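You operate a simulated robot arm through the tools that you are given. There is no shell and no other tool.

Carry out the task below with a simulated robot arm. There is one attempt and no reset: what you move stays moved.

Task
Put the grid plate of C-arm 1 away in the grids drawer.
Fine: turn its latch open and leave it so; shut the drawer.

The check looks at the end state, three seconds after you hand in, the way a careful person would. Anything else that was tipped, shoved, dropped, spilled or broken makes it a failure.

Robot
A 6-joint arm with a two-finger parallel gripper, fixed in place. Base frame: the origin is at the foot of the arm, x ahead of it, y to its left, z up. Lengths are in mm, angles in rad, forces in N, time in s.
With the tool pointing down near the work surface it reaches from about 580 to 940 mm from the base axis. Its first joint turns from -2.601 to 2.601 rad. Payload 3.43 kg.
Tool frame: the origin (TCP) lies between the finger pads and is the grasp point; the fingertips stand 34 mm ahead of it; z points along the fingers, y is the line along which they close. The gripper opens to 128 mm. The fingers are 24 mm wide and 12 mm thick; the gripper's body (48 by 130 mm) begins 96 mm behind the TCP.
Orientation is that of the tool frame in the base frame, as [roll, pitch, yaw] about the fixed x, y, z axes, in that order (R = Rz(yaw) Ry(pitch) Rx(roll)). With the fingers straight down and closing along the base's y, the tool's x points along the base's -x, its y along +y and its z along -z.

Tools
- The arm moves only by the tool apply_moves. Its argument "deltas" is a list of rows, each an object (a shift or turn left out is 0, a gripper value left out holds the last) with "rot": the turn, a rotation vector about the tool's x, y, z in units of 90 degrees (1.0 is 90 degrees), a list of three; "slide": the shift along the tool's x, y, z in units of 250 mm (1.0 is 250 mm), a list of three; "hand": the opening in per cent of the stroke, from 0 (shut) to 100 (fully open). In form: [{"rot": [rx, ry, rz], "slide": [tx, ty, tz], "hand": hand}, ...]. A call has 1 to 20 rows; each row is the pose to reach, as a shift and turn from the pose commanded when the call began, along the tool's axes at that moment. A call with a number of a shift or a turn outside -1 to 1 is refused whole. A row lasts 0.2 s, in which the tool goes at most 50 mm and 0.15 rad; a call with a longer step from one row to the next is refused whole, and so is a gripper value outside its range. A pose out of reach is approached as far as the arm can. The call stops where the force on the tool passes 40 N (or 10 N more than at its start, if that is more) or the arm is blocked; 0.2 s more then pass. The fingers move at their own pace (about 108 mm/s each) and stop on an object; they squeeze with about 27 N. The grip force told is the motor's: it shows also when the fingers shut on nothing. Time passes only in rows, and 0.2 s behind the last, so rows that repeat a pose let the fingers close. The reply holds the time, the measured pose of the TCP, the force on the tool along the base axes, the opening and the grip force, in the units named above and with some noise, with the torque about the TCP (base axes, N m) and any sound that the robot's microphone picked up.
- Cameras (640 x 400 px; columns grow to the right, rows downward): "scene" is fixed at [40.9, 644, 1668.8]; the picture's right is [0.33, -0.94, 0.00], its down [-0.93, -0.33, -0.15] and it looks along [0.14, 0.05, -0.99] (base axes); focal length 214 px, centre (320, 200). "wrist" rides on the gripper at [76, -11, -160] in the tool frame; the picture's right is [0.15, 0.99, 0.00], its down [-0.88, 0.13, -0.46] and it looks along [-0.45, 0.07, 0.89] (tool axes); focal length 234 px, centre (320, 200). There is no depth. A picture from a camera that has moved, and an enlarged one, comes with that camera's place and axes in the base frame and with its lens. The place of the scene camera against the robot may be out by one fixed shift of up to 18 mm in any direction.
- camera(camera): a new picture of that camera. No time passes.
- lift_body(by): slides the trunk up (or, below 0, down) by that many mm; the arm rides with it, the base frame stays. It gives what a move gives, with no picture.
- enlarge(camera, box): a new picture of the part [left, top, right, bottom] of that camera's present view, enlarged. No time passes.
- finish_job(): hands the job in; it is judged then, once.

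Nothing tells you positions but the pictures and the camera data. Unless the task says otherwise, let go and move clear before handing in.

The tools are called after "Emit:" as name(argument=value, ...) on one line, values as JSON. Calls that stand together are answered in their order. apply_moves: Moves the arm, as the interface text tells. Its arguments: {"type":"object","properties":{"deltas":{"type":"array","items":{"type":"object","properties":{"rot":{"type":"array","items":{"type":"number"}},"slide":{"type":"array","items":{"type":"number"}},"hand":{"type":"number"}}}}},"required":["deltas"]} The other tools are called the same way: lift_body (by) slides the trunk up or down; camera (camera) takes a picture; enlarge (camera, box) takes an enlarged picture of a part of a camera's view; finish_job () hands the job in.

At the start:

```text
t: 0.0
tcp_pos: [738.5, -360.0, 1310.6]
ee_rot: [3.141, 0.0, -3.141]
ft_force: [-0.3, -0.5, -0.6]
ft_torque: [-0.01, -0.01, -0.02]
gripper_width: 127.9
gripper_force: 0.1
trunk travel left (down, up): [-675.0, 35.0]
```

scene: 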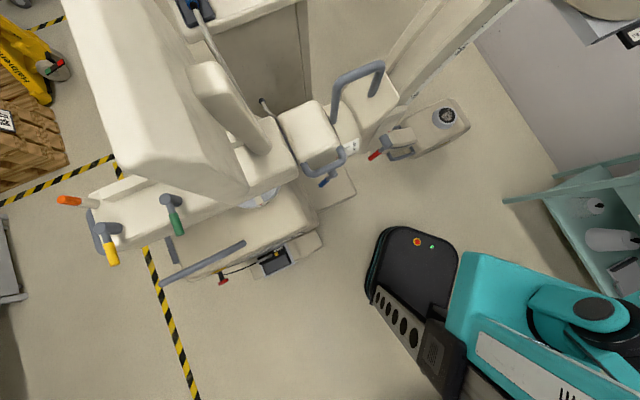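
wrist: 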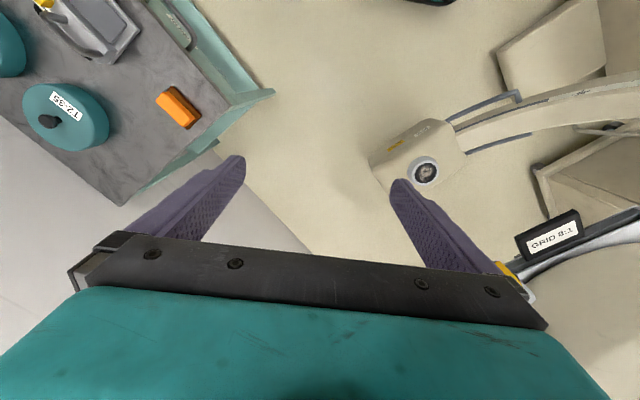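

I see a C-arm machine ahead-left, a teal cabinet or cart to the right, and a "GRID 8:1" tag near the wrist camera's right edge. I'll look closer before moving.

Emit:
enlarge(camera="scene", box=[60, 60, 360, 300])

Emit:
enlarge(camera="scene", box=[240, 0, 480, 200])

Emit:
enlarge(camera="scene", box=[480, 0, 640, 300])

Emit:
enlarge(camera="wrist", box=[0, 0, 280, 200])

Emit:
enlarge(camera="wrist", box=[360, 60, 640, 340])

```text
1.67 times, centred on (210, 180) of scene
camera zoom: at [40.9, 644.0, 1668.8], right [0.33, -0.94, 0.0], down [-0.93, -0.33, -0.15], along [0.14, 0.05, -0.99], focal length 358 px, centre (503, 233)
```

zoom: 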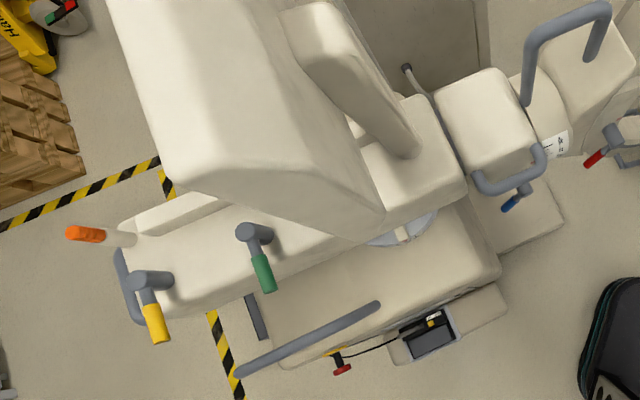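

```text
2.00 times, centred on (360, 100) of scene
camera zoom: at [40.9, 644.0, 1668.8], right [0.33, -0.94, 0.0], down [-0.93, -0.33, -0.15], along [0.14, 0.05, -0.99], focal length 429 px, centre (240, 400)
```

zoom: 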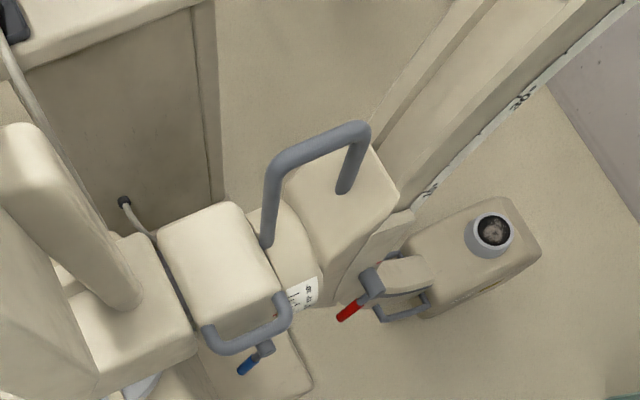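

```text
1.33 times, centred on (560, 150) of scene
camera zoom: at [40.9, 644.0, 1668.8], right [0.33, -0.94, 0.0], down [-0.93, -0.33, -0.15], along [0.14, 0.05, -0.99], focal length 286 px, centre (0, 267)
```

zoom: 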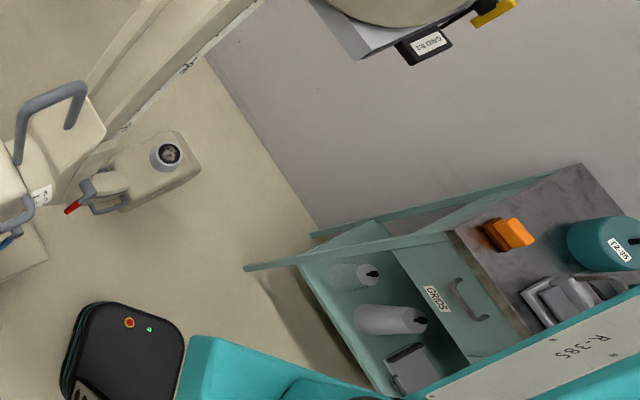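

```text
2.00 times, centred on (140, 100) of wrist
camera zoom: at [663.7, -371.5, 1470.9], right [-0.15, 0.99, 0.0], down [0.88, 0.13, 0.46], along [0.45, 0.07, -0.89], focal length 468 px, centre (680, 400)
```

zoom: 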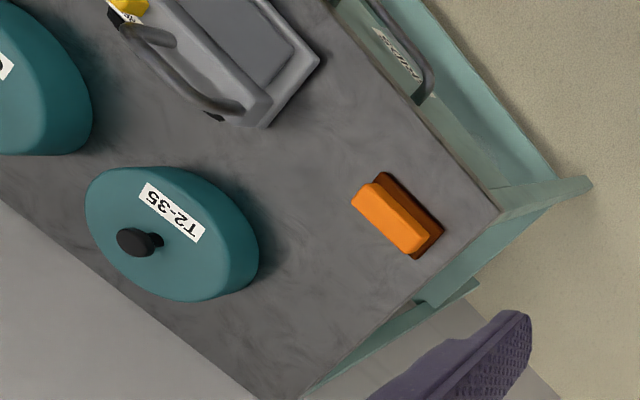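

```text
1.43 times, centred on (500, 200) of wrist
camera zoom: at [663.7, -371.5, 1470.9], right [-0.15, 0.99, 0.0], down [0.88, 0.13, 0.46], along [0.45, 0.07, -0.89], focal length 334 px, centre (63, 200)
```

zoom: 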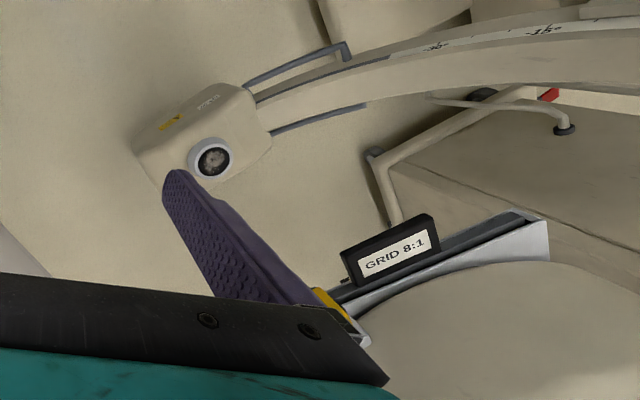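

The image intensifier with the grid plate is at the upper right of the scene view, with a black tab and a yellow part beside it. There may be more than one C-arm, so I'll zoom in to read the labels.

Emit:
enlarge(camera="scene", box=[540, 0, 640, 62])

Emit:
enlarge(camera="scene", box=[500, 140, 640, 300])

Emit:
enlarge(camera="wrist", box=[480, 190, 640, 320])

Emit:
enlarge(camera="wrist", box=[0, 0, 120, 80])

Emit:
enlarge(camera="wrist", box=[130, 0, 290, 110])

```text
6.40 times, centred on (590, 31) of scene
camera zoom: at [40.9, 644.0, 1668.8], right [0.33, -0.94, 0.0], down [-0.93, -0.33, -0.15], along [0.14, 0.05, -0.99], focal length 1373 px, centre (-1408, 1282)
```

zoom: 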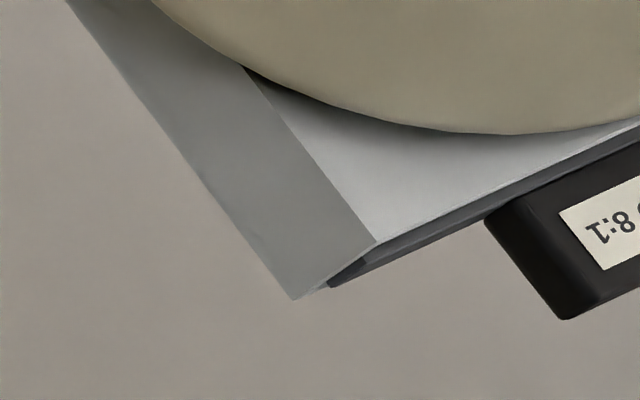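

```text
2.50 times, centred on (570, 220) of scene
camera zoom: at [40.9, 644.0, 1668.8], right [0.33, -0.94, 0.0], down [-0.93, -0.33, -0.15], along [0.14, 0.05, -0.99], focal length 536 px, centre (-305, 150)
```

zoom: 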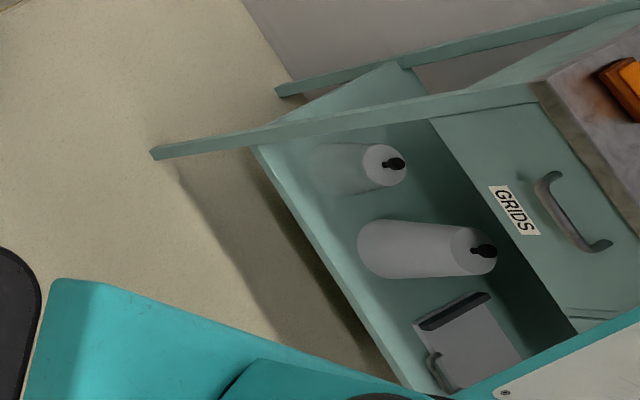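

```text
3.08 times, centred on (560, 255) of wrist
camera zoom: at [663.7, -371.5, 1470.9], right [-0.15, 0.99, 0.0], down [0.88, 0.13, 0.46], along [0.45, 0.07, -0.89], focal length 720 px, centre (-418, 31)
```

zoom: 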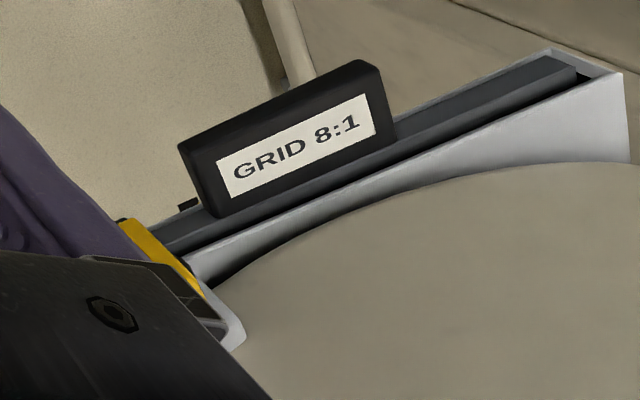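

```text
5.00 times, centred on (60, 40) of wrist
camera zoom: at [663.7, -371.5, 1470.9], right [-0.15, 0.99, 0.0], down [0.88, 0.13, 0.46], along [0.45, 0.07, -0.89], focal length 1171 px, centre (1620, 1000)
```

zoom: 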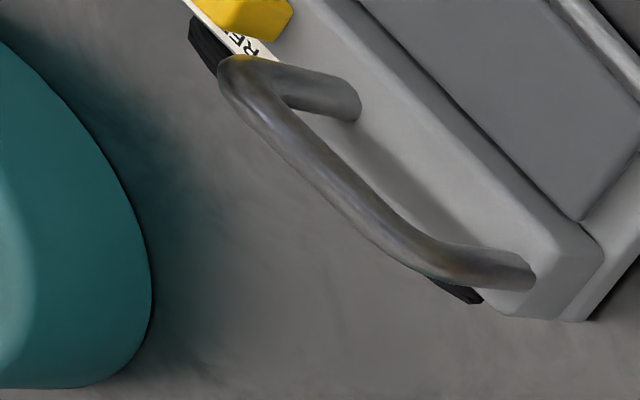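

```text
3.64 times, centred on (210, 55) of wrist
camera zoom: at [663.7, -371.5, 1470.9], right [-0.15, 0.99, 0.0], down [0.88, 0.13, 0.46], along [0.45, 0.07, -0.89], focal length 852 px, centre (720, 727)
```

zoom: 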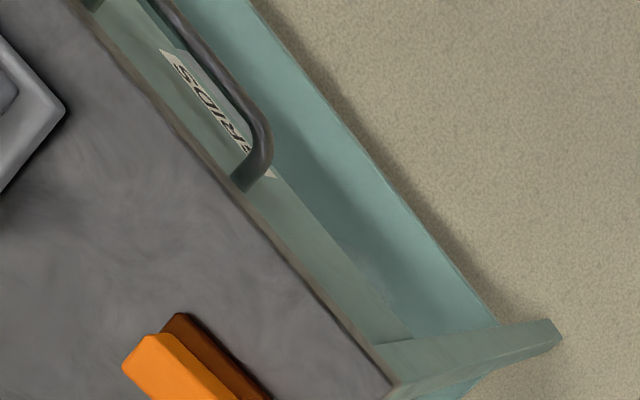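

The tag triangulates to about (820, 10, 1170). I'll use narrow boxes at the picture edges to see more of the surroundings and find out which machine is C-arm 1.

Emit:
enlarge(camera="scene", box=[620, 0, 640, 200])

Emit:
enlarge(camera="scene", box=[440, 0, 640, 10])

Emit:
enlarge(camera="wrist", box=[600, 0, 640, 400])

Emit:
enlarge(camera="wrist", box=[0, 0, 20, 400])

Emit:
enlarge(camera="wrist", box=[0, 0, 640, 20])

Emit:
enlarge(camera="scene", box=[0, 0, 640, 20])

```text
2.00 times, centred on (630, 100) of scene
camera zoom: at [40.9, 644.0, 1668.8], right [0.33, -0.94, 0.0], down [-0.93, -0.33, -0.15], along [0.14, 0.05, -0.99], focal length 429 px, centre (-300, 400)
```

zoom: 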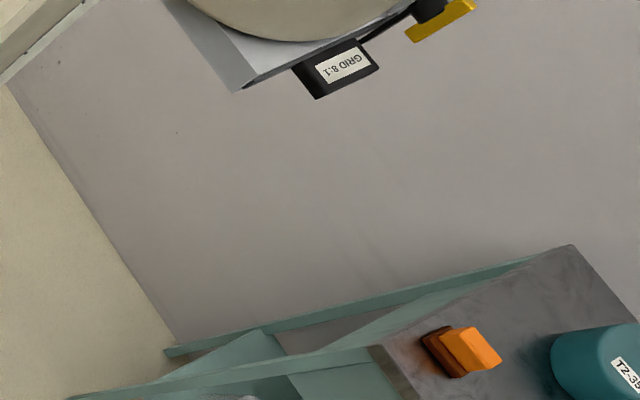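

```text
3.20 times, centred on (540, 5) of scene
camera zoom: at [40.9, 644.0, 1668.8], right [0.33, -0.94, 0.0], down [-0.93, -0.33, -0.15], along [0.14, 0.05, -0.99], focal length 686 px, centre (-384, 824)
```

zoom: 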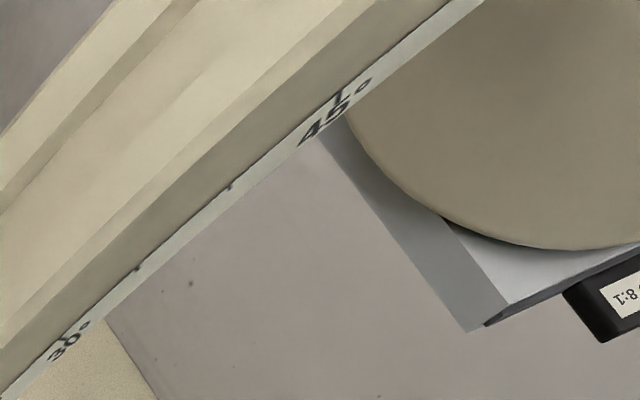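

```text
1.00 times, centred on (620, 200) of wrist (not enlarged: the box is as wide or as high as the picture)
camera zoom: at [663.7, -371.5, 1470.9], right [-0.15, 0.99, 0.0], down [0.88, 0.13, 0.46], along [0.45, 0.07, -0.89], focal length 234 px, centre (20, 200)
```

zoom: 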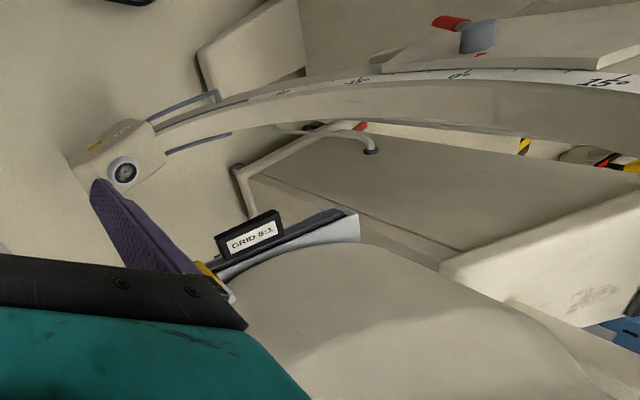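

```text
1.00 times, centred on (10, 200) of wrist (not enlarged: the box is as wide or as high as the picture)
camera zoom: at [663.7, -371.5, 1470.9], right [-0.15, 0.99, 0.0], down [0.88, 0.13, 0.46], along [0.45, 0.07, -0.89], focal length 234 px, centre (630, 200)
```

zoom: 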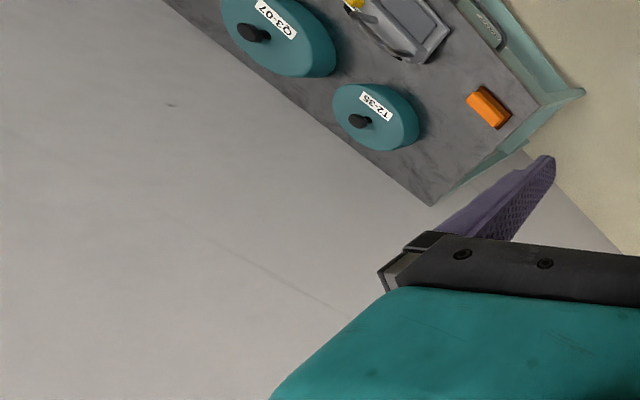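

```text
1.00 times, centred on (320, 10) of wrist (not enlarged: the box is as wide or as high as the picture)
camera zoom: at [663.7, -371.5, 1470.9], right [-0.15, 0.99, 0.0], down [0.88, 0.13, 0.46], along [0.45, 0.07, -0.89], focal length 234 px, centre (320, 390)
```

zoom: 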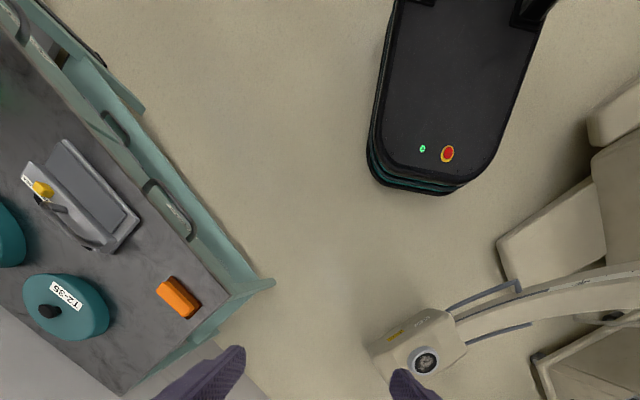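

```text
1.00 times, centred on (320, 10) of scene (not enlarged: the box is as wide or as high as the picture)
camera zoom: at [40.9, 644.0, 1668.8], right [0.33, -0.94, 0.0], down [-0.93, -0.33, -0.15], along [0.14, 0.05, -0.99], focal length 214 px, centre (320, 390)
```

zoom: 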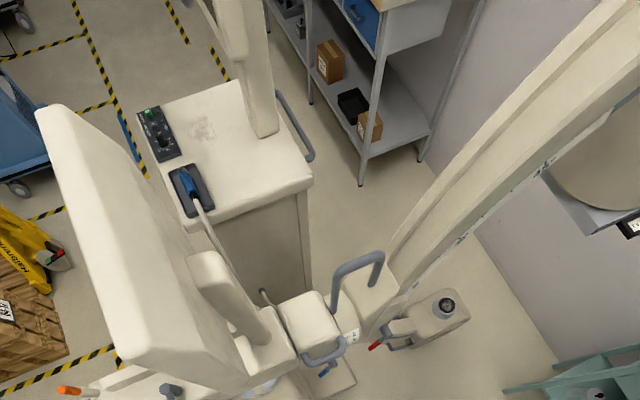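

There is a single C-arm arc in view, and the cart carries a second yellow-latched device on top. I'll look at the cart in detail: the drawer positions, and the item with the "RE..." label.

Emit:
enlarge(camera="wrist", box=[0, 0, 200, 10])

Emit:
enlarge(camera="wrist", box=[0, 0, 2, 160])

Emit:
enlarge(camera="wrist", box=[60, 0, 140, 10])

Emit:
enlarge(camera="wrist", box=[0, 0, 80, 10])

Emit:
enlarge(camera="scene", box=[630, 200, 640, 300])

Emit:
enlarge(camera="scene", box=[620, 0, 640, 80])

```text
3.20 times, centred on (100, 5) of wrist
camera zoom: at [663.7, -371.5, 1470.9], right [-0.15, 0.99, 0.0], down [0.88, 0.13, 0.46], along [0.45, 0.07, -0.89], focal length 749 px, centre (1024, 824)
```

zoom: 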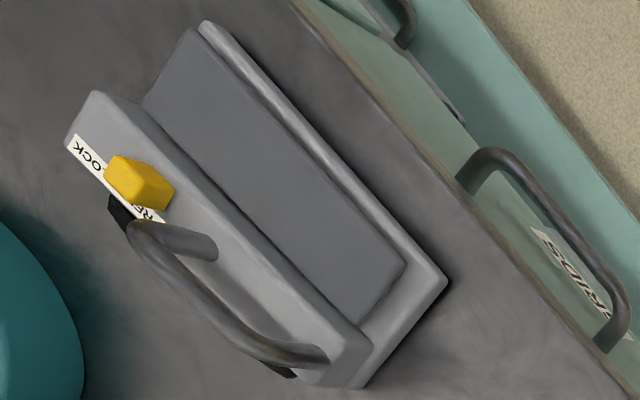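

```text
2.50 times, centred on (1, 80) of wrist
camera zoom: at [663.7, -371.5, 1470.9], right [-0.15, 0.99, 0.0], down [0.88, 0.13, 0.46], along [0.45, 0.07, -0.89], focal length 585 px, centre (1118, 500)
```

zoom: 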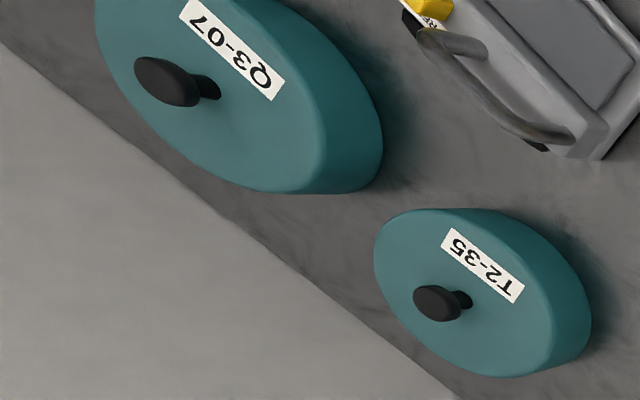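

```text
8.00 times, centred on (100, 5) of wrist
camera zoom: at [663.7, -371.5, 1470.9], right [-0.15, 0.99, 0.0], down [0.88, 0.13, 0.46], along [0.45, 0.07, -0.89], focal length 1873 px, centre (2080, 1760)
```

zoom: 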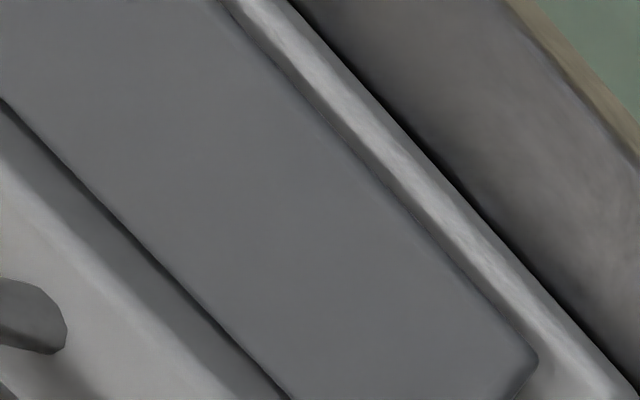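

```text
8.00 times, centred on (40, 5) of wrist
camera zoom: at [663.7, -371.5, 1470.9], right [-0.15, 0.99, 0.0], down [0.88, 0.13, 0.46], along [0.45, 0.07, -0.89], focal length 1873 px, centre (2560, 1760)
```

zoom: 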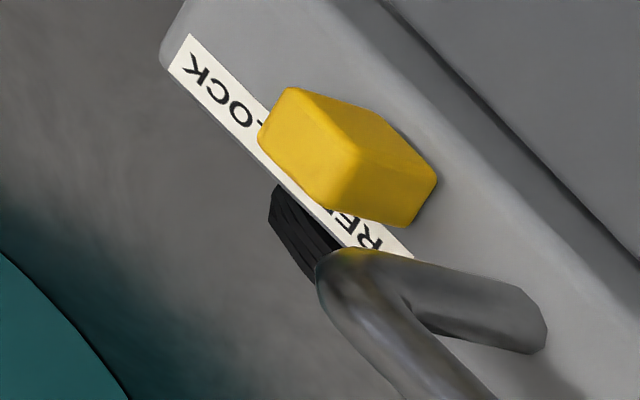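

```text
4.00 times, centred on (635, 250) of scene
camera zoom: at [40.9, 644.0, 1668.8], right [0.33, -0.94, 0.0], down [-0.93, -0.33, -0.15], along [0.14, 0.05, -0.99], focal length 858 px, centre (-940, 0)
```

zoom: 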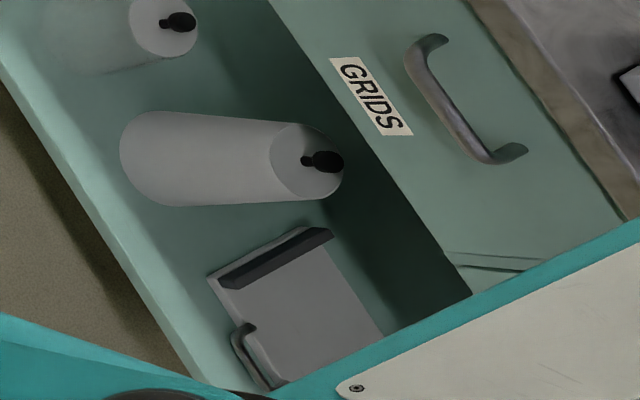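

```text
5.00 times, centred on (630, 40) of scene
camera zoom: at [40.9, 644.0, 1668.8], right [0.33, -0.94, 0.0], down [-0.93, -0.33, -0.15], along [0.14, 0.05, -0.99], focal length 1072 px, centre (-1230, 1000)
```

zoom: 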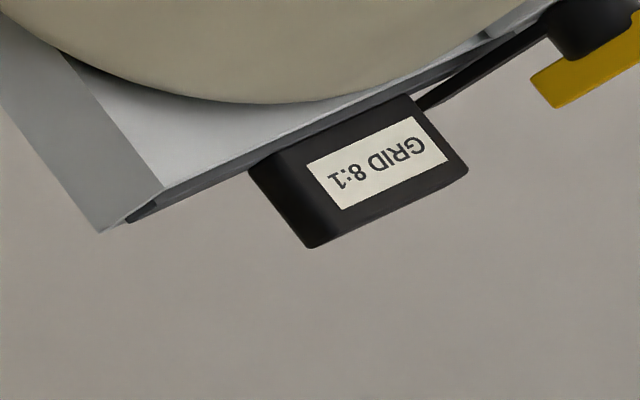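

The GRIDS drawer is on the cart's front, with its handle near (577, -775, 715), and it looks shut. The grid slot opens towards (-0.7, -0.7), with the latch at its right end. I'll move the wrist camera in for a closer look at the tab and latch.

Emit:
apply_moves(deltas=[{"rot": [0, 0, -0.09], "slide": [0, 0.1, 0]}, {"rot": [0, 0, -0.18], "slide": [0, 0.2, 0]}, {"rot": [0, 0, -0.27], "slide": [0, 0.3, 0]}, {"rot": [0, 0, -0.36], "slide": [0, 0.4, 0]}, {"rot": [0, 0, -0.45], "slide": [0, 0.5, 0]}, {"rot": [0, 0, -0.5], "slide": [0, 0.5, 0]}])

Emit:
camera(camera="wrist")

```text
t: 1.4
tcp_pos: [741.1, -236.0, 1304.2]
ee_rot: [-3.133, 0.005, -2.354]
ft_force: [-0.7, 0.1, -0.6]
ft_torque: [0.0, -0.03, 0.02]
gripper_width: 128.0
gripper_force: 0.0
out of reach, approached as far as the arm can: row 5, 6
trunk travel left (down, up): [-675.0, 35.0]
```

```text
taken
camera wrist: at [694.1, -297.5, 1465.7], right [-0.8, 0.59, -0.01], down [0.52, 0.72, 0.46], along [0.28, 0.36, -0.89], focal length 234 px, centre (320, 200)
```

wrist: 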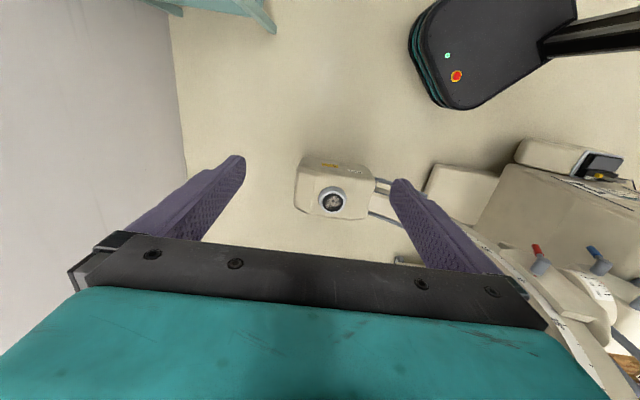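

The wrist picture is upside down relative to forward, and the gripper body hides the slot. I'll tilt the tool so that it points at the slot from a distance.

Emit:
apply_moves(deltas=[{"rot": [0, -0.09, 0], "slide": [0.1, 0, 0]}, {"rot": [0, -0.18, 0], "slide": [0.2, 0, 0]}, {"rot": [0, -0.27, 0], "slide": [0.3, 0, 0]}, {"rot": [0, -0.36, 0], "slide": [0.4, 0, 0]}, {"rot": [0, -0.45, 0], "slide": [0.4, 0, 0]}, {"rot": [0, -0.54, 0], "slide": [0.4, 0, 0]}, {"rot": [0, -0.63, 0], "slide": [0.4, 0, 0]}, {"rot": [0, -0.67, 0], "slide": [0.4, 0, 0]}, {"rot": [0, -0.67, 0], "slide": [0.4, 0, 0]}])

Emit:
camera(camera="wrist")

```text
t: 3.4
tcp_pos: [671.8, -305.0, 1305.1]
ee_rot: [-3.141, 1.054, -2.356]
ft_force: [0.9, -0.6, 0.7]
ft_torque: [0.02, -0.02, -0.02]
gripper_width: 128.2
gripper_force: 0.0
trunk travel left (down, up): [-675.0, 35.0]
```

```text
taken
camera wrist: at [553.9, -439.1, 1320.2], right [-0.75, 0.65, -0.13], down [-0.06, 0.12, 0.99], along [0.66, 0.75, -0.05], focal length 234 px, centre (320, 200)
```

wrist: 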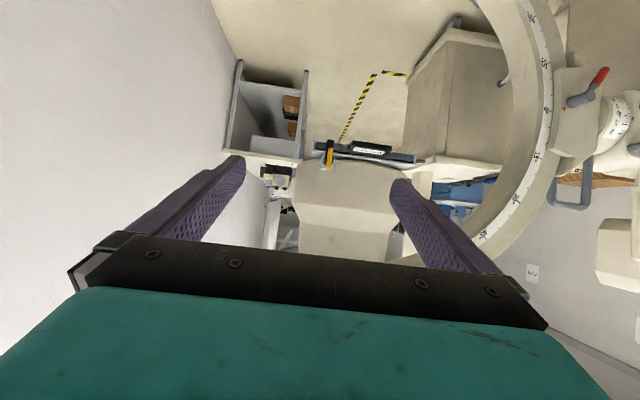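

Emit:
enlarge(camera="wrist", box=[300, 125, 430, 205])

Emit:
enlarge(camera="wrist", box=[310, 135, 350, 175])

Emit:
enlarge(camera="wrist", box=[400, 0, 640, 150])

```text
4.92 times, centred on (365, 165) of wrist
camera zoom: at [553.9, -439.1, 1320.2], right [-0.75, 0.65, -0.13], down [-0.06, 0.12, 0.99], along [0.66, 0.75, -0.05], focal length 1153 px, centre (98, 372)
```

zoom: 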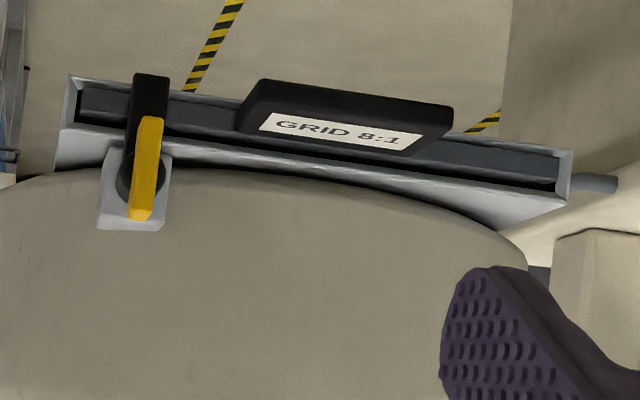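

```text
10.00 times, centred on (330, 155) of wrist
camera zoom: at [553.9, -439.1, 1320.2], right [-0.75, 0.65, -0.13], down [-0.06, 0.12, 0.99], along [0.66, 0.75, -0.05], focal length 2342 px, centre (220, 650)
```

zoom: 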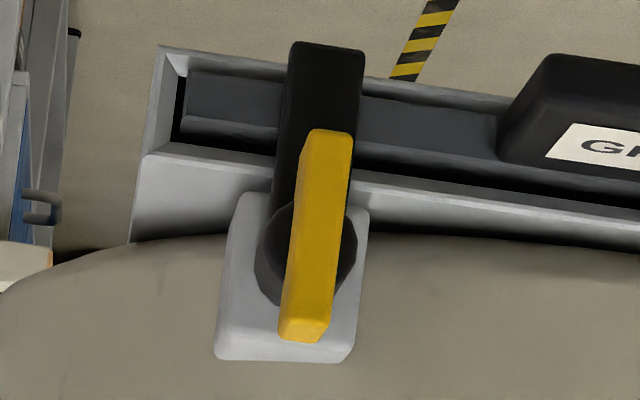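

```text
2.67 times, centred on (520, 75) of wrist
camera zoom: at [553.9, -439.1, 1320.2], right [-0.75, 0.65, -0.13], down [-0.06, 0.12, 0.99], along [0.66, 0.75, -0.05], focal length 624 px, centre (-213, 533)
```

zoom: 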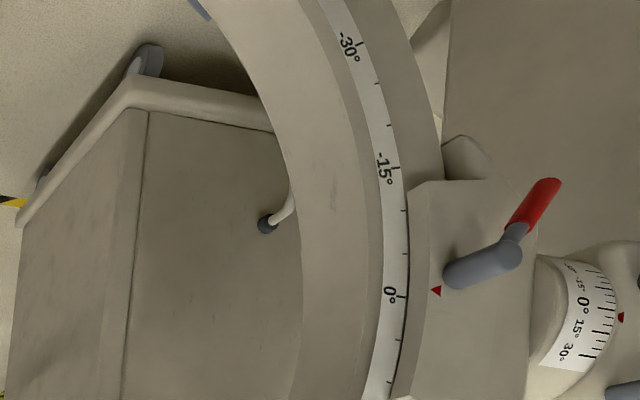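

The picture is upside down: the drum sits above the frame, and the latch pivots above the slot with its black bar hanging across the plate edge. The yellow fin is aligned with that bar, so turning it about the horizontal axis should swing the bar clear. I'll take another scene view to triangulate.

Emit:
enlarge(camera="scene", box=[638, 0, 640, 60])

Emit:
enlarge(camera="scene", box=[638, 0, 640, 30])

Emit:
enlarge(camera="scene", box=[638, 100, 640, 300])

```text
6.67 times, centred on (639, 30) of scene
camera zoom: at [40.9, 644.0, 1668.8], right [0.33, -0.94, 0.0], down [-0.93, -0.33, -0.15], along [0.14, 0.05, -0.99], focal length 1430 px, centre (-1807, 1333)
```

zoom: 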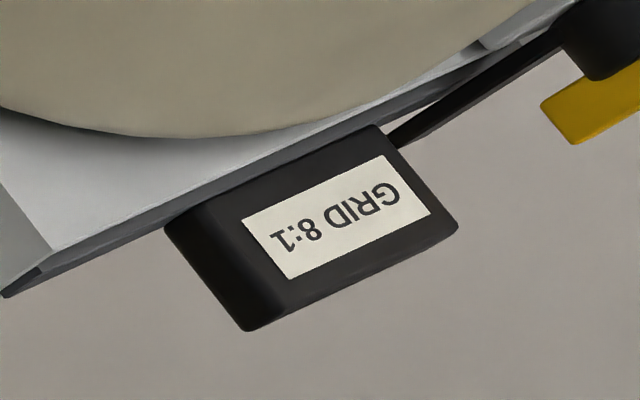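

```text
13.33 times, centred on (639, 15) of scene
camera zoom: at [40.9, 644.0, 1668.8], right [0.33, -0.94, 0.0], down [-0.93, -0.33, -0.15], along [0.14, 0.05, -0.99], focal length 2860 px, centre (-3933, 2667)
```

zoom: 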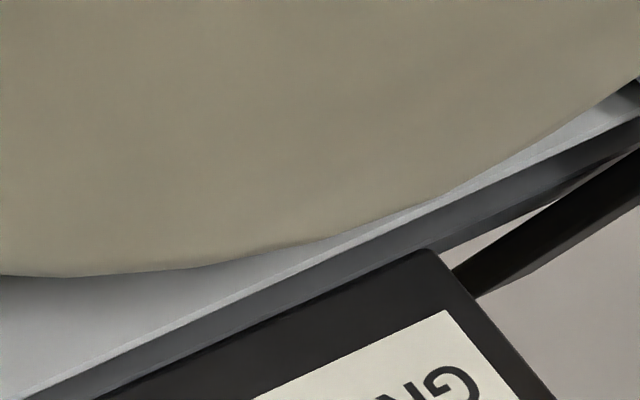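

```text
2.00 times, centred on (639, 200) of scene
camera zoom: at [40.9, 644.0, 1668.8], right [0.33, -0.94, 0.0], down [-0.93, -0.33, -0.15], along [0.14, 0.05, -0.99], focal length 429 px, centre (-318, 200)
```

zoom: 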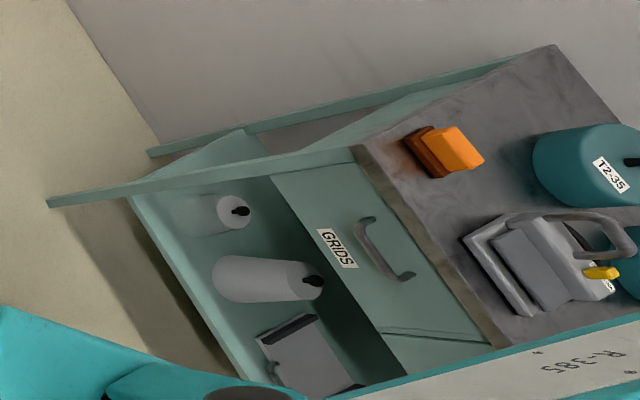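

The fin is roughly at (875, -56, 1204), about 46 mm tall, with a horizontal axis along (0.7, 0.7). I'll level the tool and stop about 150 mm in front of it to refine.

Emit:
apply_moves(deltas=[{"rot": [0, -0.066, 0], "slide": [0.003, 0.026, 0.158]}, {"rot": [0, -0.132, 0], "slide": [0.006, 0.052, 0.316]}, {"rot": [0, -0.198, 0], "slide": [0.01, 0.078, 0.474]}, {"rot": [0, -0.264, 0], "slide": [0.013, 0.104, 0.632]}, {"rot": [0, -0.329, 0], "slide": [0.016, 0.13, 0.79]}, {"rot": [0, -0.329, 0], "slide": [0.016, 0.13, 0.79]}])

Emit:
camera(camera="wrist")

```text
t: 4.8
tcp_pos: [767.3, -161.9, 1204.0]
ee_rot: [0.551, 1.57, 1.333]
ft_force: [0.2, 0.0, 0.4]
ft_torque: [-0.01, -0.02, 0.01]
gripper_width: 127.9
gripper_force: 0.1
trunk travel left (down, up): [-675.0, 35.0]
```

```text
taken
camera wrist: at [662.3, -283.9, 1130.2], right [-0.7, 0.7, -0.15], down [-0.41, -0.23, 0.88], along [0.58, 0.68, 0.45], focal length 234 px, centre (320, 200)
```

wrist: 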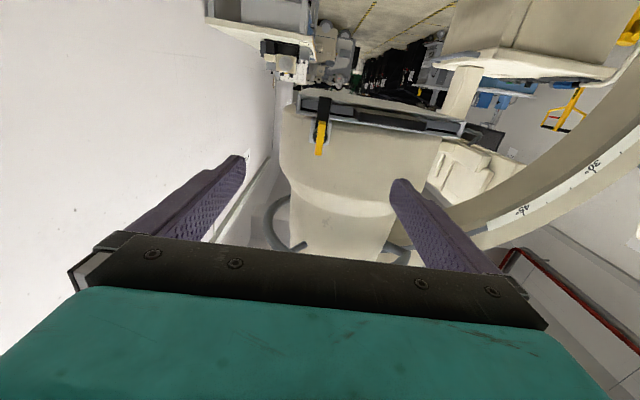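

Emit:
enlarge(camera="wrist", box=[280, 80, 480, 205])

Emit:
enlarge(camera="wrist", box=[285, 85, 365, 165])

```text
3.20 times, centred on (380, 142) of wrist
camera zoom: at [662.3, -283.9, 1130.2], right [-0.7, 0.7, -0.15], down [-0.41, -0.23, 0.88], along [0.58, 0.68, 0.45], focal length 749 px, centre (128, 384)
```

zoom: 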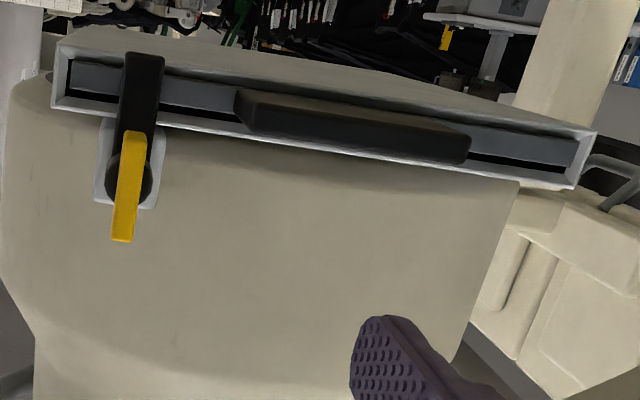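

```text
5.00 times, centred on (325, 125) of wrist
camera zoom: at [662.3, -283.9, 1130.2], right [-0.7, 0.7, -0.15], down [-0.41, -0.23, 0.88], along [0.58, 0.68, 0.45], focal length 1171 px, centre (295, 575)
```

zoom: 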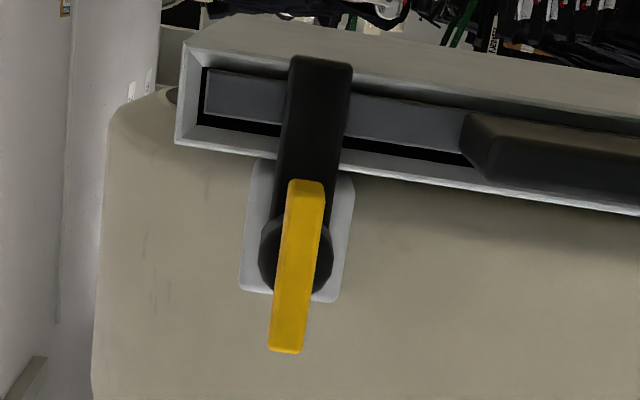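

The triangulated fin centre is about (885.5, -45.5, 1200), on the pivot axis. I'll narrow the gripper and move up just short of it to verify.

Emit:
apply_moves(deltas=[{"slide": [0.004, 0, 0.1], "hand": 31}, {"slide": [0.008, -0.001, 0.2], "hand": 31}, {"slide": [0.012, -0.002, 0.3], "hand": 31}, {"slide": [0.016, -0.003, 0.4], "hand": 31}, {"slide": [0.016, -0.003, 0.4], "hand": 31}])

Emit:
camera(camera="wrist")

Emit:
enlarge(camera="wrist", box=[240, 60, 400, 220])

Emit:
enlarge(camera="scene", box=[638, 0, 640, 60])

```text
t: 6.0
tcp_pos: [837.5, -93.1, 1200.2]
ee_rot: [-3.014, 1.571, -2.228]
ft_force: [-0.6, 0.2, 0.0]
ft_torque: [0.01, 0.0, -0.02]
gripper_width: 39.6
gripper_force: 0.1
trunk travel left (down, up): [-675.0, 35.0]
```

```text
taken
camera wrist: at [733.5, -214.4, 1126.9], right [-0.7, 0.7, -0.15], down [-0.41, -0.23, 0.88], along [0.58, 0.68, 0.45], focal length 234 px, centre (320, 200)
```

wrist: 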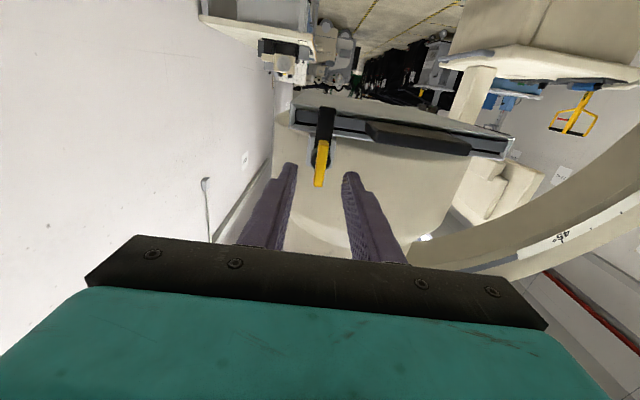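

```text
2.50 times, centred on (320, 140) of wrist
camera zoom: at [733.5, -214.4, 1126.9], right [-0.7, 0.7, -0.15], down [-0.41, -0.23, 0.88], along [0.58, 0.68, 0.45], focal length 585 px, centre (320, 350)
```

zoom: 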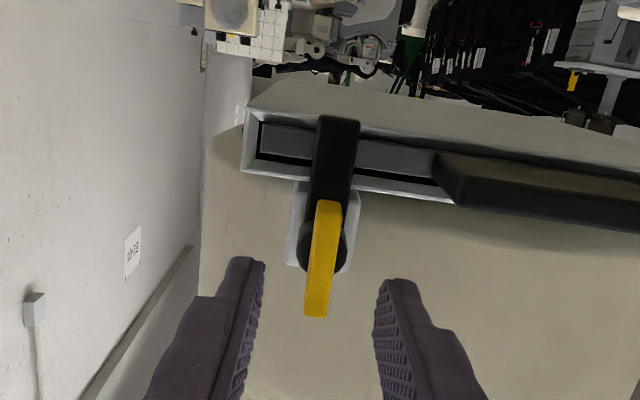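

```text
6.67 times, centred on (639, 30) of scene
camera zoom: at [40.9, 644.0, 1668.8], right [0.33, -0.94, 0.0], down [-0.93, -0.33, -0.15], along [0.14, 0.05, -0.99], focal length 1430 px, centre (-1807, 1333)
```

zoom: 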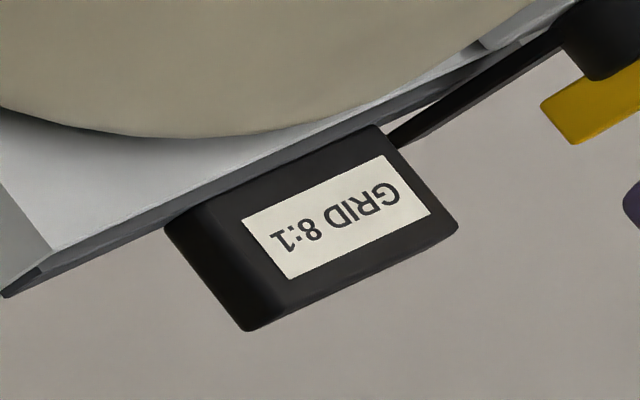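

The new view agrees: fin centre at (885.8, -45, 1200) and the tool aligned with it. I'll go forward 44 mm and close on the fin.

Emit:
apply_moves(deltas=[{"slide": [0, 0, 0.06], "hand": 31}, {"slide": [0, 0, 0.12], "hand": 31}, {"slide": [0, 0, 0.176], "hand": 31}, {"slide": [0, 0, 0.176], "hand": 0}, {"slide": [0, 0, 0.176], "hand": 0}, {"slide": [0, 0, 0.176], "hand": 0}])

Emit:
enlarge(camera="wrist", box=[240, 60, 400, 220])

Emit:
enlarge(camera="scene", box=[638, 0, 640, 60])

```text
t: 7.4
tcp_pos: [869.8, -61.4, 1200.0]
ee_rot: [-2.93, 1.569, -2.142]
ft_force: [-3.9, 3.2, -2.9]
ft_torque: [0.09, -0.11, 0.09]
gripper_width: 21.7
gripper_force: 45.1
trunk travel left (down, up): [-675.0, 35.0]
```

```text
2.50 times, centred on (320, 140) of wrist
camera zoom: at [764.7, -182.7, 1125.9], right [-0.7, 0.7, -0.15], down [-0.41, -0.23, 0.88], along [0.58, 0.68, 0.45], focal length 585 px, centre (320, 350)
```

zoom: 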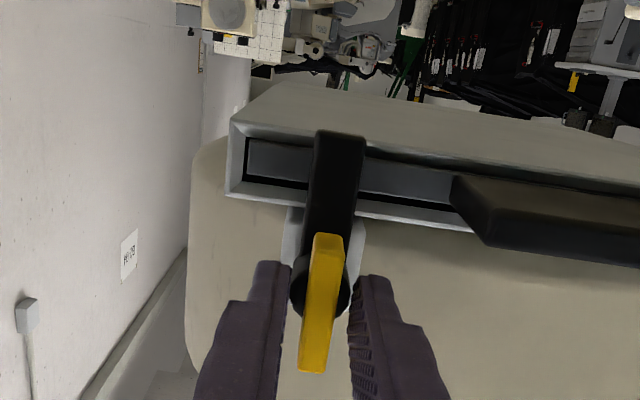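

```text
6.67 times, centred on (639, 30) of scene
camera zoom: at [40.9, 644.0, 1668.8], right [0.33, -0.94, 0.0], down [-0.93, -0.33, -0.15], along [0.14, 0.05, -0.99], focal length 1430 px, centre (-1807, 1333)
```

zoom: 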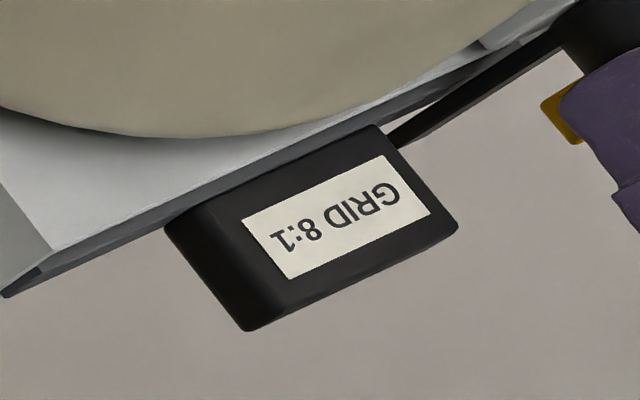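

The fingers stopped at 21.7 mm, which looks like the round hub behind the fin, so I went slightly too deep. I'll open, back off about 6 mm and close on the fin itself.

Emit:
apply_moves(deltas=[{"slide": [0, 0, 0], "hand": 31}, {"slide": [0, 0, 0], "hand": 31}, {"slide": [0, 0, -0.026], "hand": 31}, {"slide": [0, 0, -0.026], "hand": 0}, {"slide": [0, 0, -0.026], "hand": 0}, {"slide": [0, 0, -0.026], "hand": 0}])

Emit:
enlarge(camera="wrist", box=[240, 60, 400, 220])

```text
t: 8.8
tcp_pos: [865.3, -65.9, 1201.2]
ee_rot: [-2.884, 1.569, -2.096]
ft_force: [-4.8, 3.6, -3.2]
ft_torque: [0.28, -0.26, 0.08]
gripper_width: 10.0
gripper_force: 43.6
trunk travel left (down, up): [-675.0, 35.0]
```

```text
2.50 times, centred on (320, 140) of wrist
camera zoom: at [759.9, -187.6, 1126.2], right [-0.7, 0.7, -0.15], down [-0.41, -0.23, 0.88], along [0.58, 0.68, 0.45], focal length 585 px, centre (320, 350)
```

zoom: 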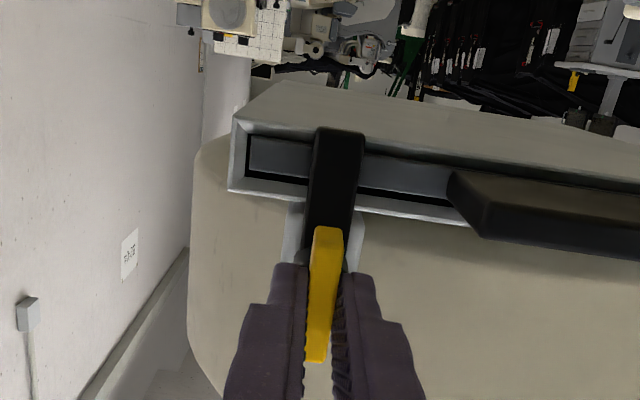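

The fin is gripped at 10 mm. I'll try a small turn that swings the bar away from the tab and watch the torque.

Emit:
apply_moves(deltas=[{"rot": [0, 0, -0.05], "hand": 0}, {"rot": [0, 0, -0.1], "hand": 0}, {"rot": [0, 0, -0.15], "hand": 0}, {"rot": [0, 0, -0.15], "hand": 0}])

Emit:
enlarge(camera="wrist", box=[240, 60, 400, 220])

Emit:
enlarge(camera="scene", box=[638, 0, 640, 60])

```text
t: 9.8
tcp_pos: [863.9, -66.7, 1200.2]
ee_rot: [-1.579, 1.334, -0.793]
ft_force: [-9.5, 1.7, -7.4]
ft_torque: [0.33, -0.32, 0.32]
gripper_width: 9.8
gripper_force: 43.7
trunk travel left (down, up): [-675.0, 35.0]
```

```text
2.50 times, centred on (320, 140) of wrist
camera zoom: at [772.2, -199.9, 1131.0], right [-0.66, 0.65, -0.38], down [-0.56, -0.09, 0.83], along [0.51, 0.75, 0.42], focal length 585 px, centre (320, 350)
```

zoom: 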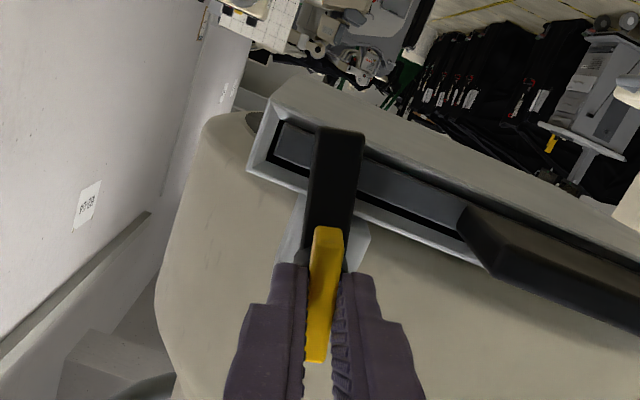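

```text
6.67 times, centred on (639, 30) of scene
camera zoom: at [40.9, 644.0, 1668.8], right [0.33, -0.94, 0.0], down [-0.93, -0.33, -0.15], along [0.14, 0.05, -0.99], focal length 1430 px, centre (-1807, 1333)
```

zoom: 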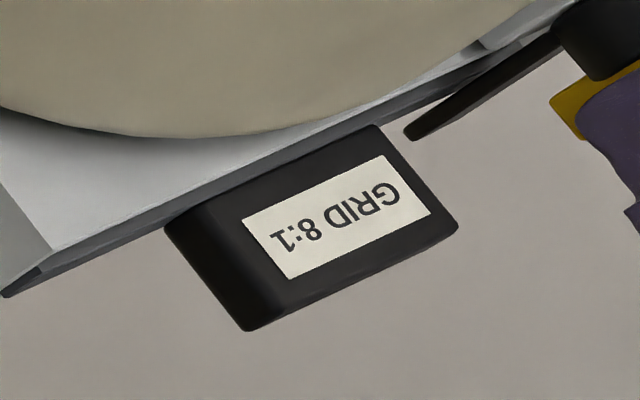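

The bar turns with the fin and the torque is low, so this is the right direction. I'll continue.

Emit:
apply_moves(deltas=[{"rot": [0, 0, -0.08], "hand": 0}, {"rot": [0, 0, -0.16], "hand": 0}, {"rot": [0, 0, -0.24], "hand": 0}, {"rot": [0, 0, -0.32], "hand": 0}, {"rot": [0, 0, -0.4], "hand": 0}, {"rot": [0, 0, -0.45], "hand": 0}, {"rot": [0, 0, -0.45], "hand": 0}])

Emit:
enlarge(camera="wrist", box=[240, 60, 400, 220])

Emit:
enlarge(camera="scene", box=[638, 0, 640, 60])

```text
t: 11.4
tcp_pos: [864.5, -66.2, 1198.9]
ee_rot: [-1.574, 0.626, -0.787]
ft_force: [-14.7, 4.6, -11.7]
ft_torque: [-0.59, 0.67, -0.61]
gripper_width: 9.8
gripper_force: 43.5
trunk travel left (down, up): [-675.0, 35.0]
```

```text
2.50 times, centred on (320, 140) of wrist
camera zoom: at [799.9, -227.5, 1166.7], right [-0.33, 0.32, -0.89], down [-0.88, 0.24, 0.41], along [0.34, 0.92, 0.21], focal length 585 px, centre (320, 350)
```

zoom: 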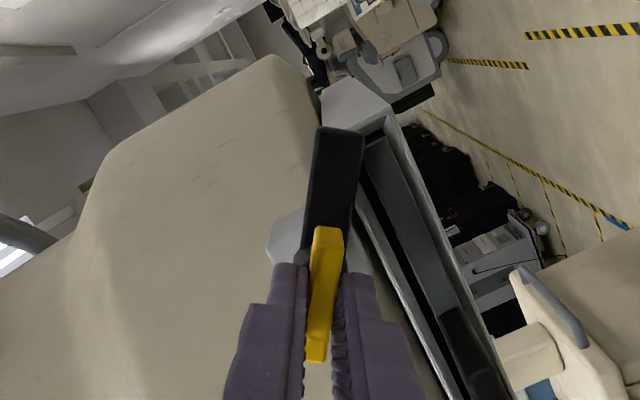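

```text
6.67 times, centred on (639, 30) of scene
camera zoom: at [40.9, 644.0, 1668.8], right [0.33, -0.94, 0.0], down [-0.93, -0.33, -0.15], along [0.14, 0.05, -0.99], focal length 1430 px, centre (-1807, 1333)
```

zoom: 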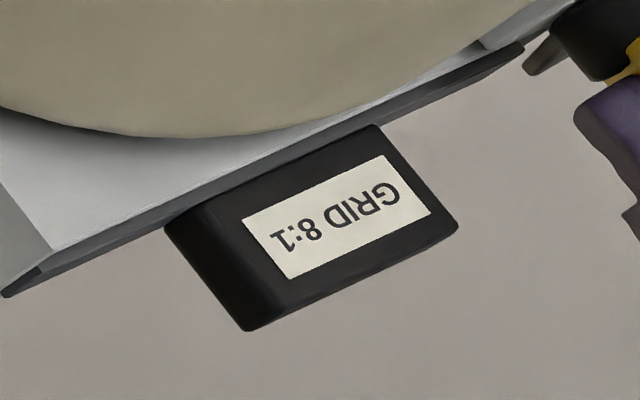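

The bar is swinging clear. A small side load suggests I'm about 1–2 mm off the pivot, so I'll correct for that while completing the quarter turn.

Emit:
apply_moves(deltas=[{"rot": [0, 0, -0.03], "slide": [0, 0.006, 0], "hand": 0}, {"rot": [0, 0, -0.1], "slide": [0, 0.006, 0], "hand": 0}, {"rot": [0, 0, -0.18], "slide": [0, 0.006, 0], "hand": 0}, {"rot": [0, 0, -0.26], "slide": [0, 0.006, 0], "hand": 0}, {"rot": [0, 0, -0.33], "slide": [0, 0.006, 0], "hand": 0}, {"rot": [0, 0, -0.4], "slide": [0, 0.006, 0], "hand": 0}, {"rot": [0, 0, -0.4], "slide": [0, 0.006, 0], "hand": 0}])

Emit:
enlarge(camera="wrist", box=[240, 60, 400, 220])

Emit:
enlarge(camera="scene", box=[638, 0, 640, 60])

```text
t: 13.0
tcp_pos: [865.6, -65.3, 1201.4]
ee_rot: [-1.585, 0.117, -0.786]
ft_force: [-19.2, -0.2, -25.3]
ft_torque: [-0.06, 0.06, 0.2]
gripper_width: 10.0
gripper_force: 43.7
out of reach, approached as far as the arm can: row 5, 6, 7
trunk travel left (down, up): [-675.0, 35.0]
```

```text
2.50 times, centred on (320, 140) of wrist
camera zoom: at [806.2, -233.4, 1206.3], right [0.01, -0.03, -1.0], down [-0.95, 0.31, -0.02], along [0.31, 0.95, -0.03], focal length 585 px, centre (320, 350)
```

zoom: 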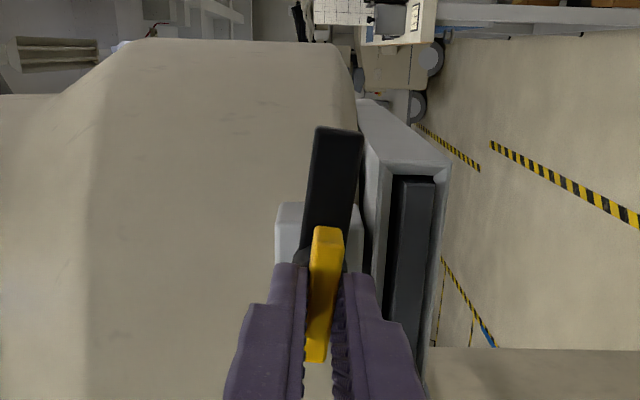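

```text
6.67 times, centred on (639, 30) of scene
camera zoom: at [40.9, 644.0, 1668.8], right [0.33, -0.94, 0.0], down [-0.93, -0.33, -0.15], along [0.14, 0.05, -0.99], focal length 1430 px, centre (-1807, 1333)
```

zoom: 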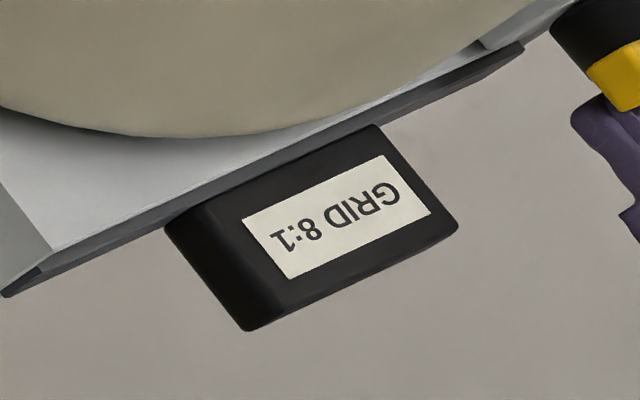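

The latch has turned about 83° and its bar is clear of the slot, with the arm's own roll limit stopping me there. I'll let go, back off and inspect it.

Emit:
apply_moves(deltas=[{"hand": 25}, {"hand": 25}, {"slide": [0, 0, -0.1], "hand": 25}, {"slide": [0, 0, -0.25], "hand": 25}, {"slide": [0, 0, -0.4], "hand": 25}, {"slide": [0, 0, -0.4], "hand": 25}])

Emit:
enlarge(camera="wrist", box=[240, 60, 400, 220])

Emit:
enlarge(camera="scene", box=[638, 0, 640, 60])

```text
t: 14.4
tcp_pos: [793.9, -136.2, 1203.6]
ee_rot: [-1.58, 0.12, -0.787]
ft_force: [0.1, 0.4, 0.9]
ft_torque: [0.01, 0.05, 0.03]
gripper_width: 32.1
gripper_force: 0.0
trunk travel left (down, up): [-675.0, 35.0]
```

```text
2.50 times, centred on (320, 140) of wrist
camera zoom: at [735.3, -304.7, 1208.8], right [0.01, -0.03, -1.0], down [-0.95, 0.31, -0.02], along [0.31, 0.95, -0.02], focal length 585 px, centre (320, 350)
```

zoom: 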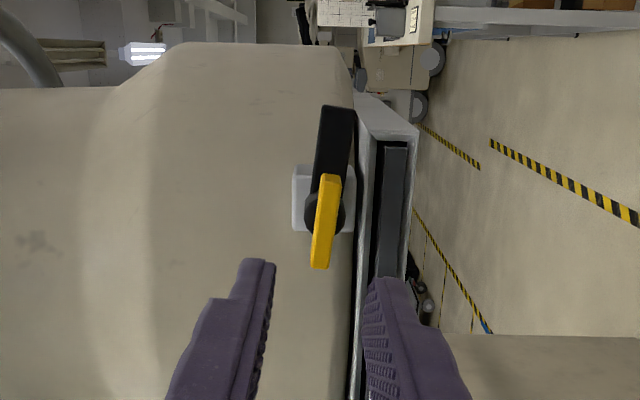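

```text
6.67 times, centred on (639, 30) of scene
camera zoom: at [40.9, 644.0, 1668.8], right [0.33, -0.94, 0.0], down [-0.93, -0.33, -0.15], along [0.14, 0.05, -0.99], focal length 1430 px, centre (-1807, 1333)
```

zoom: 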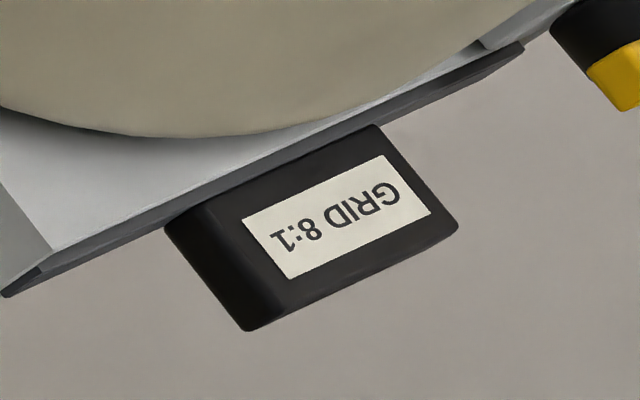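

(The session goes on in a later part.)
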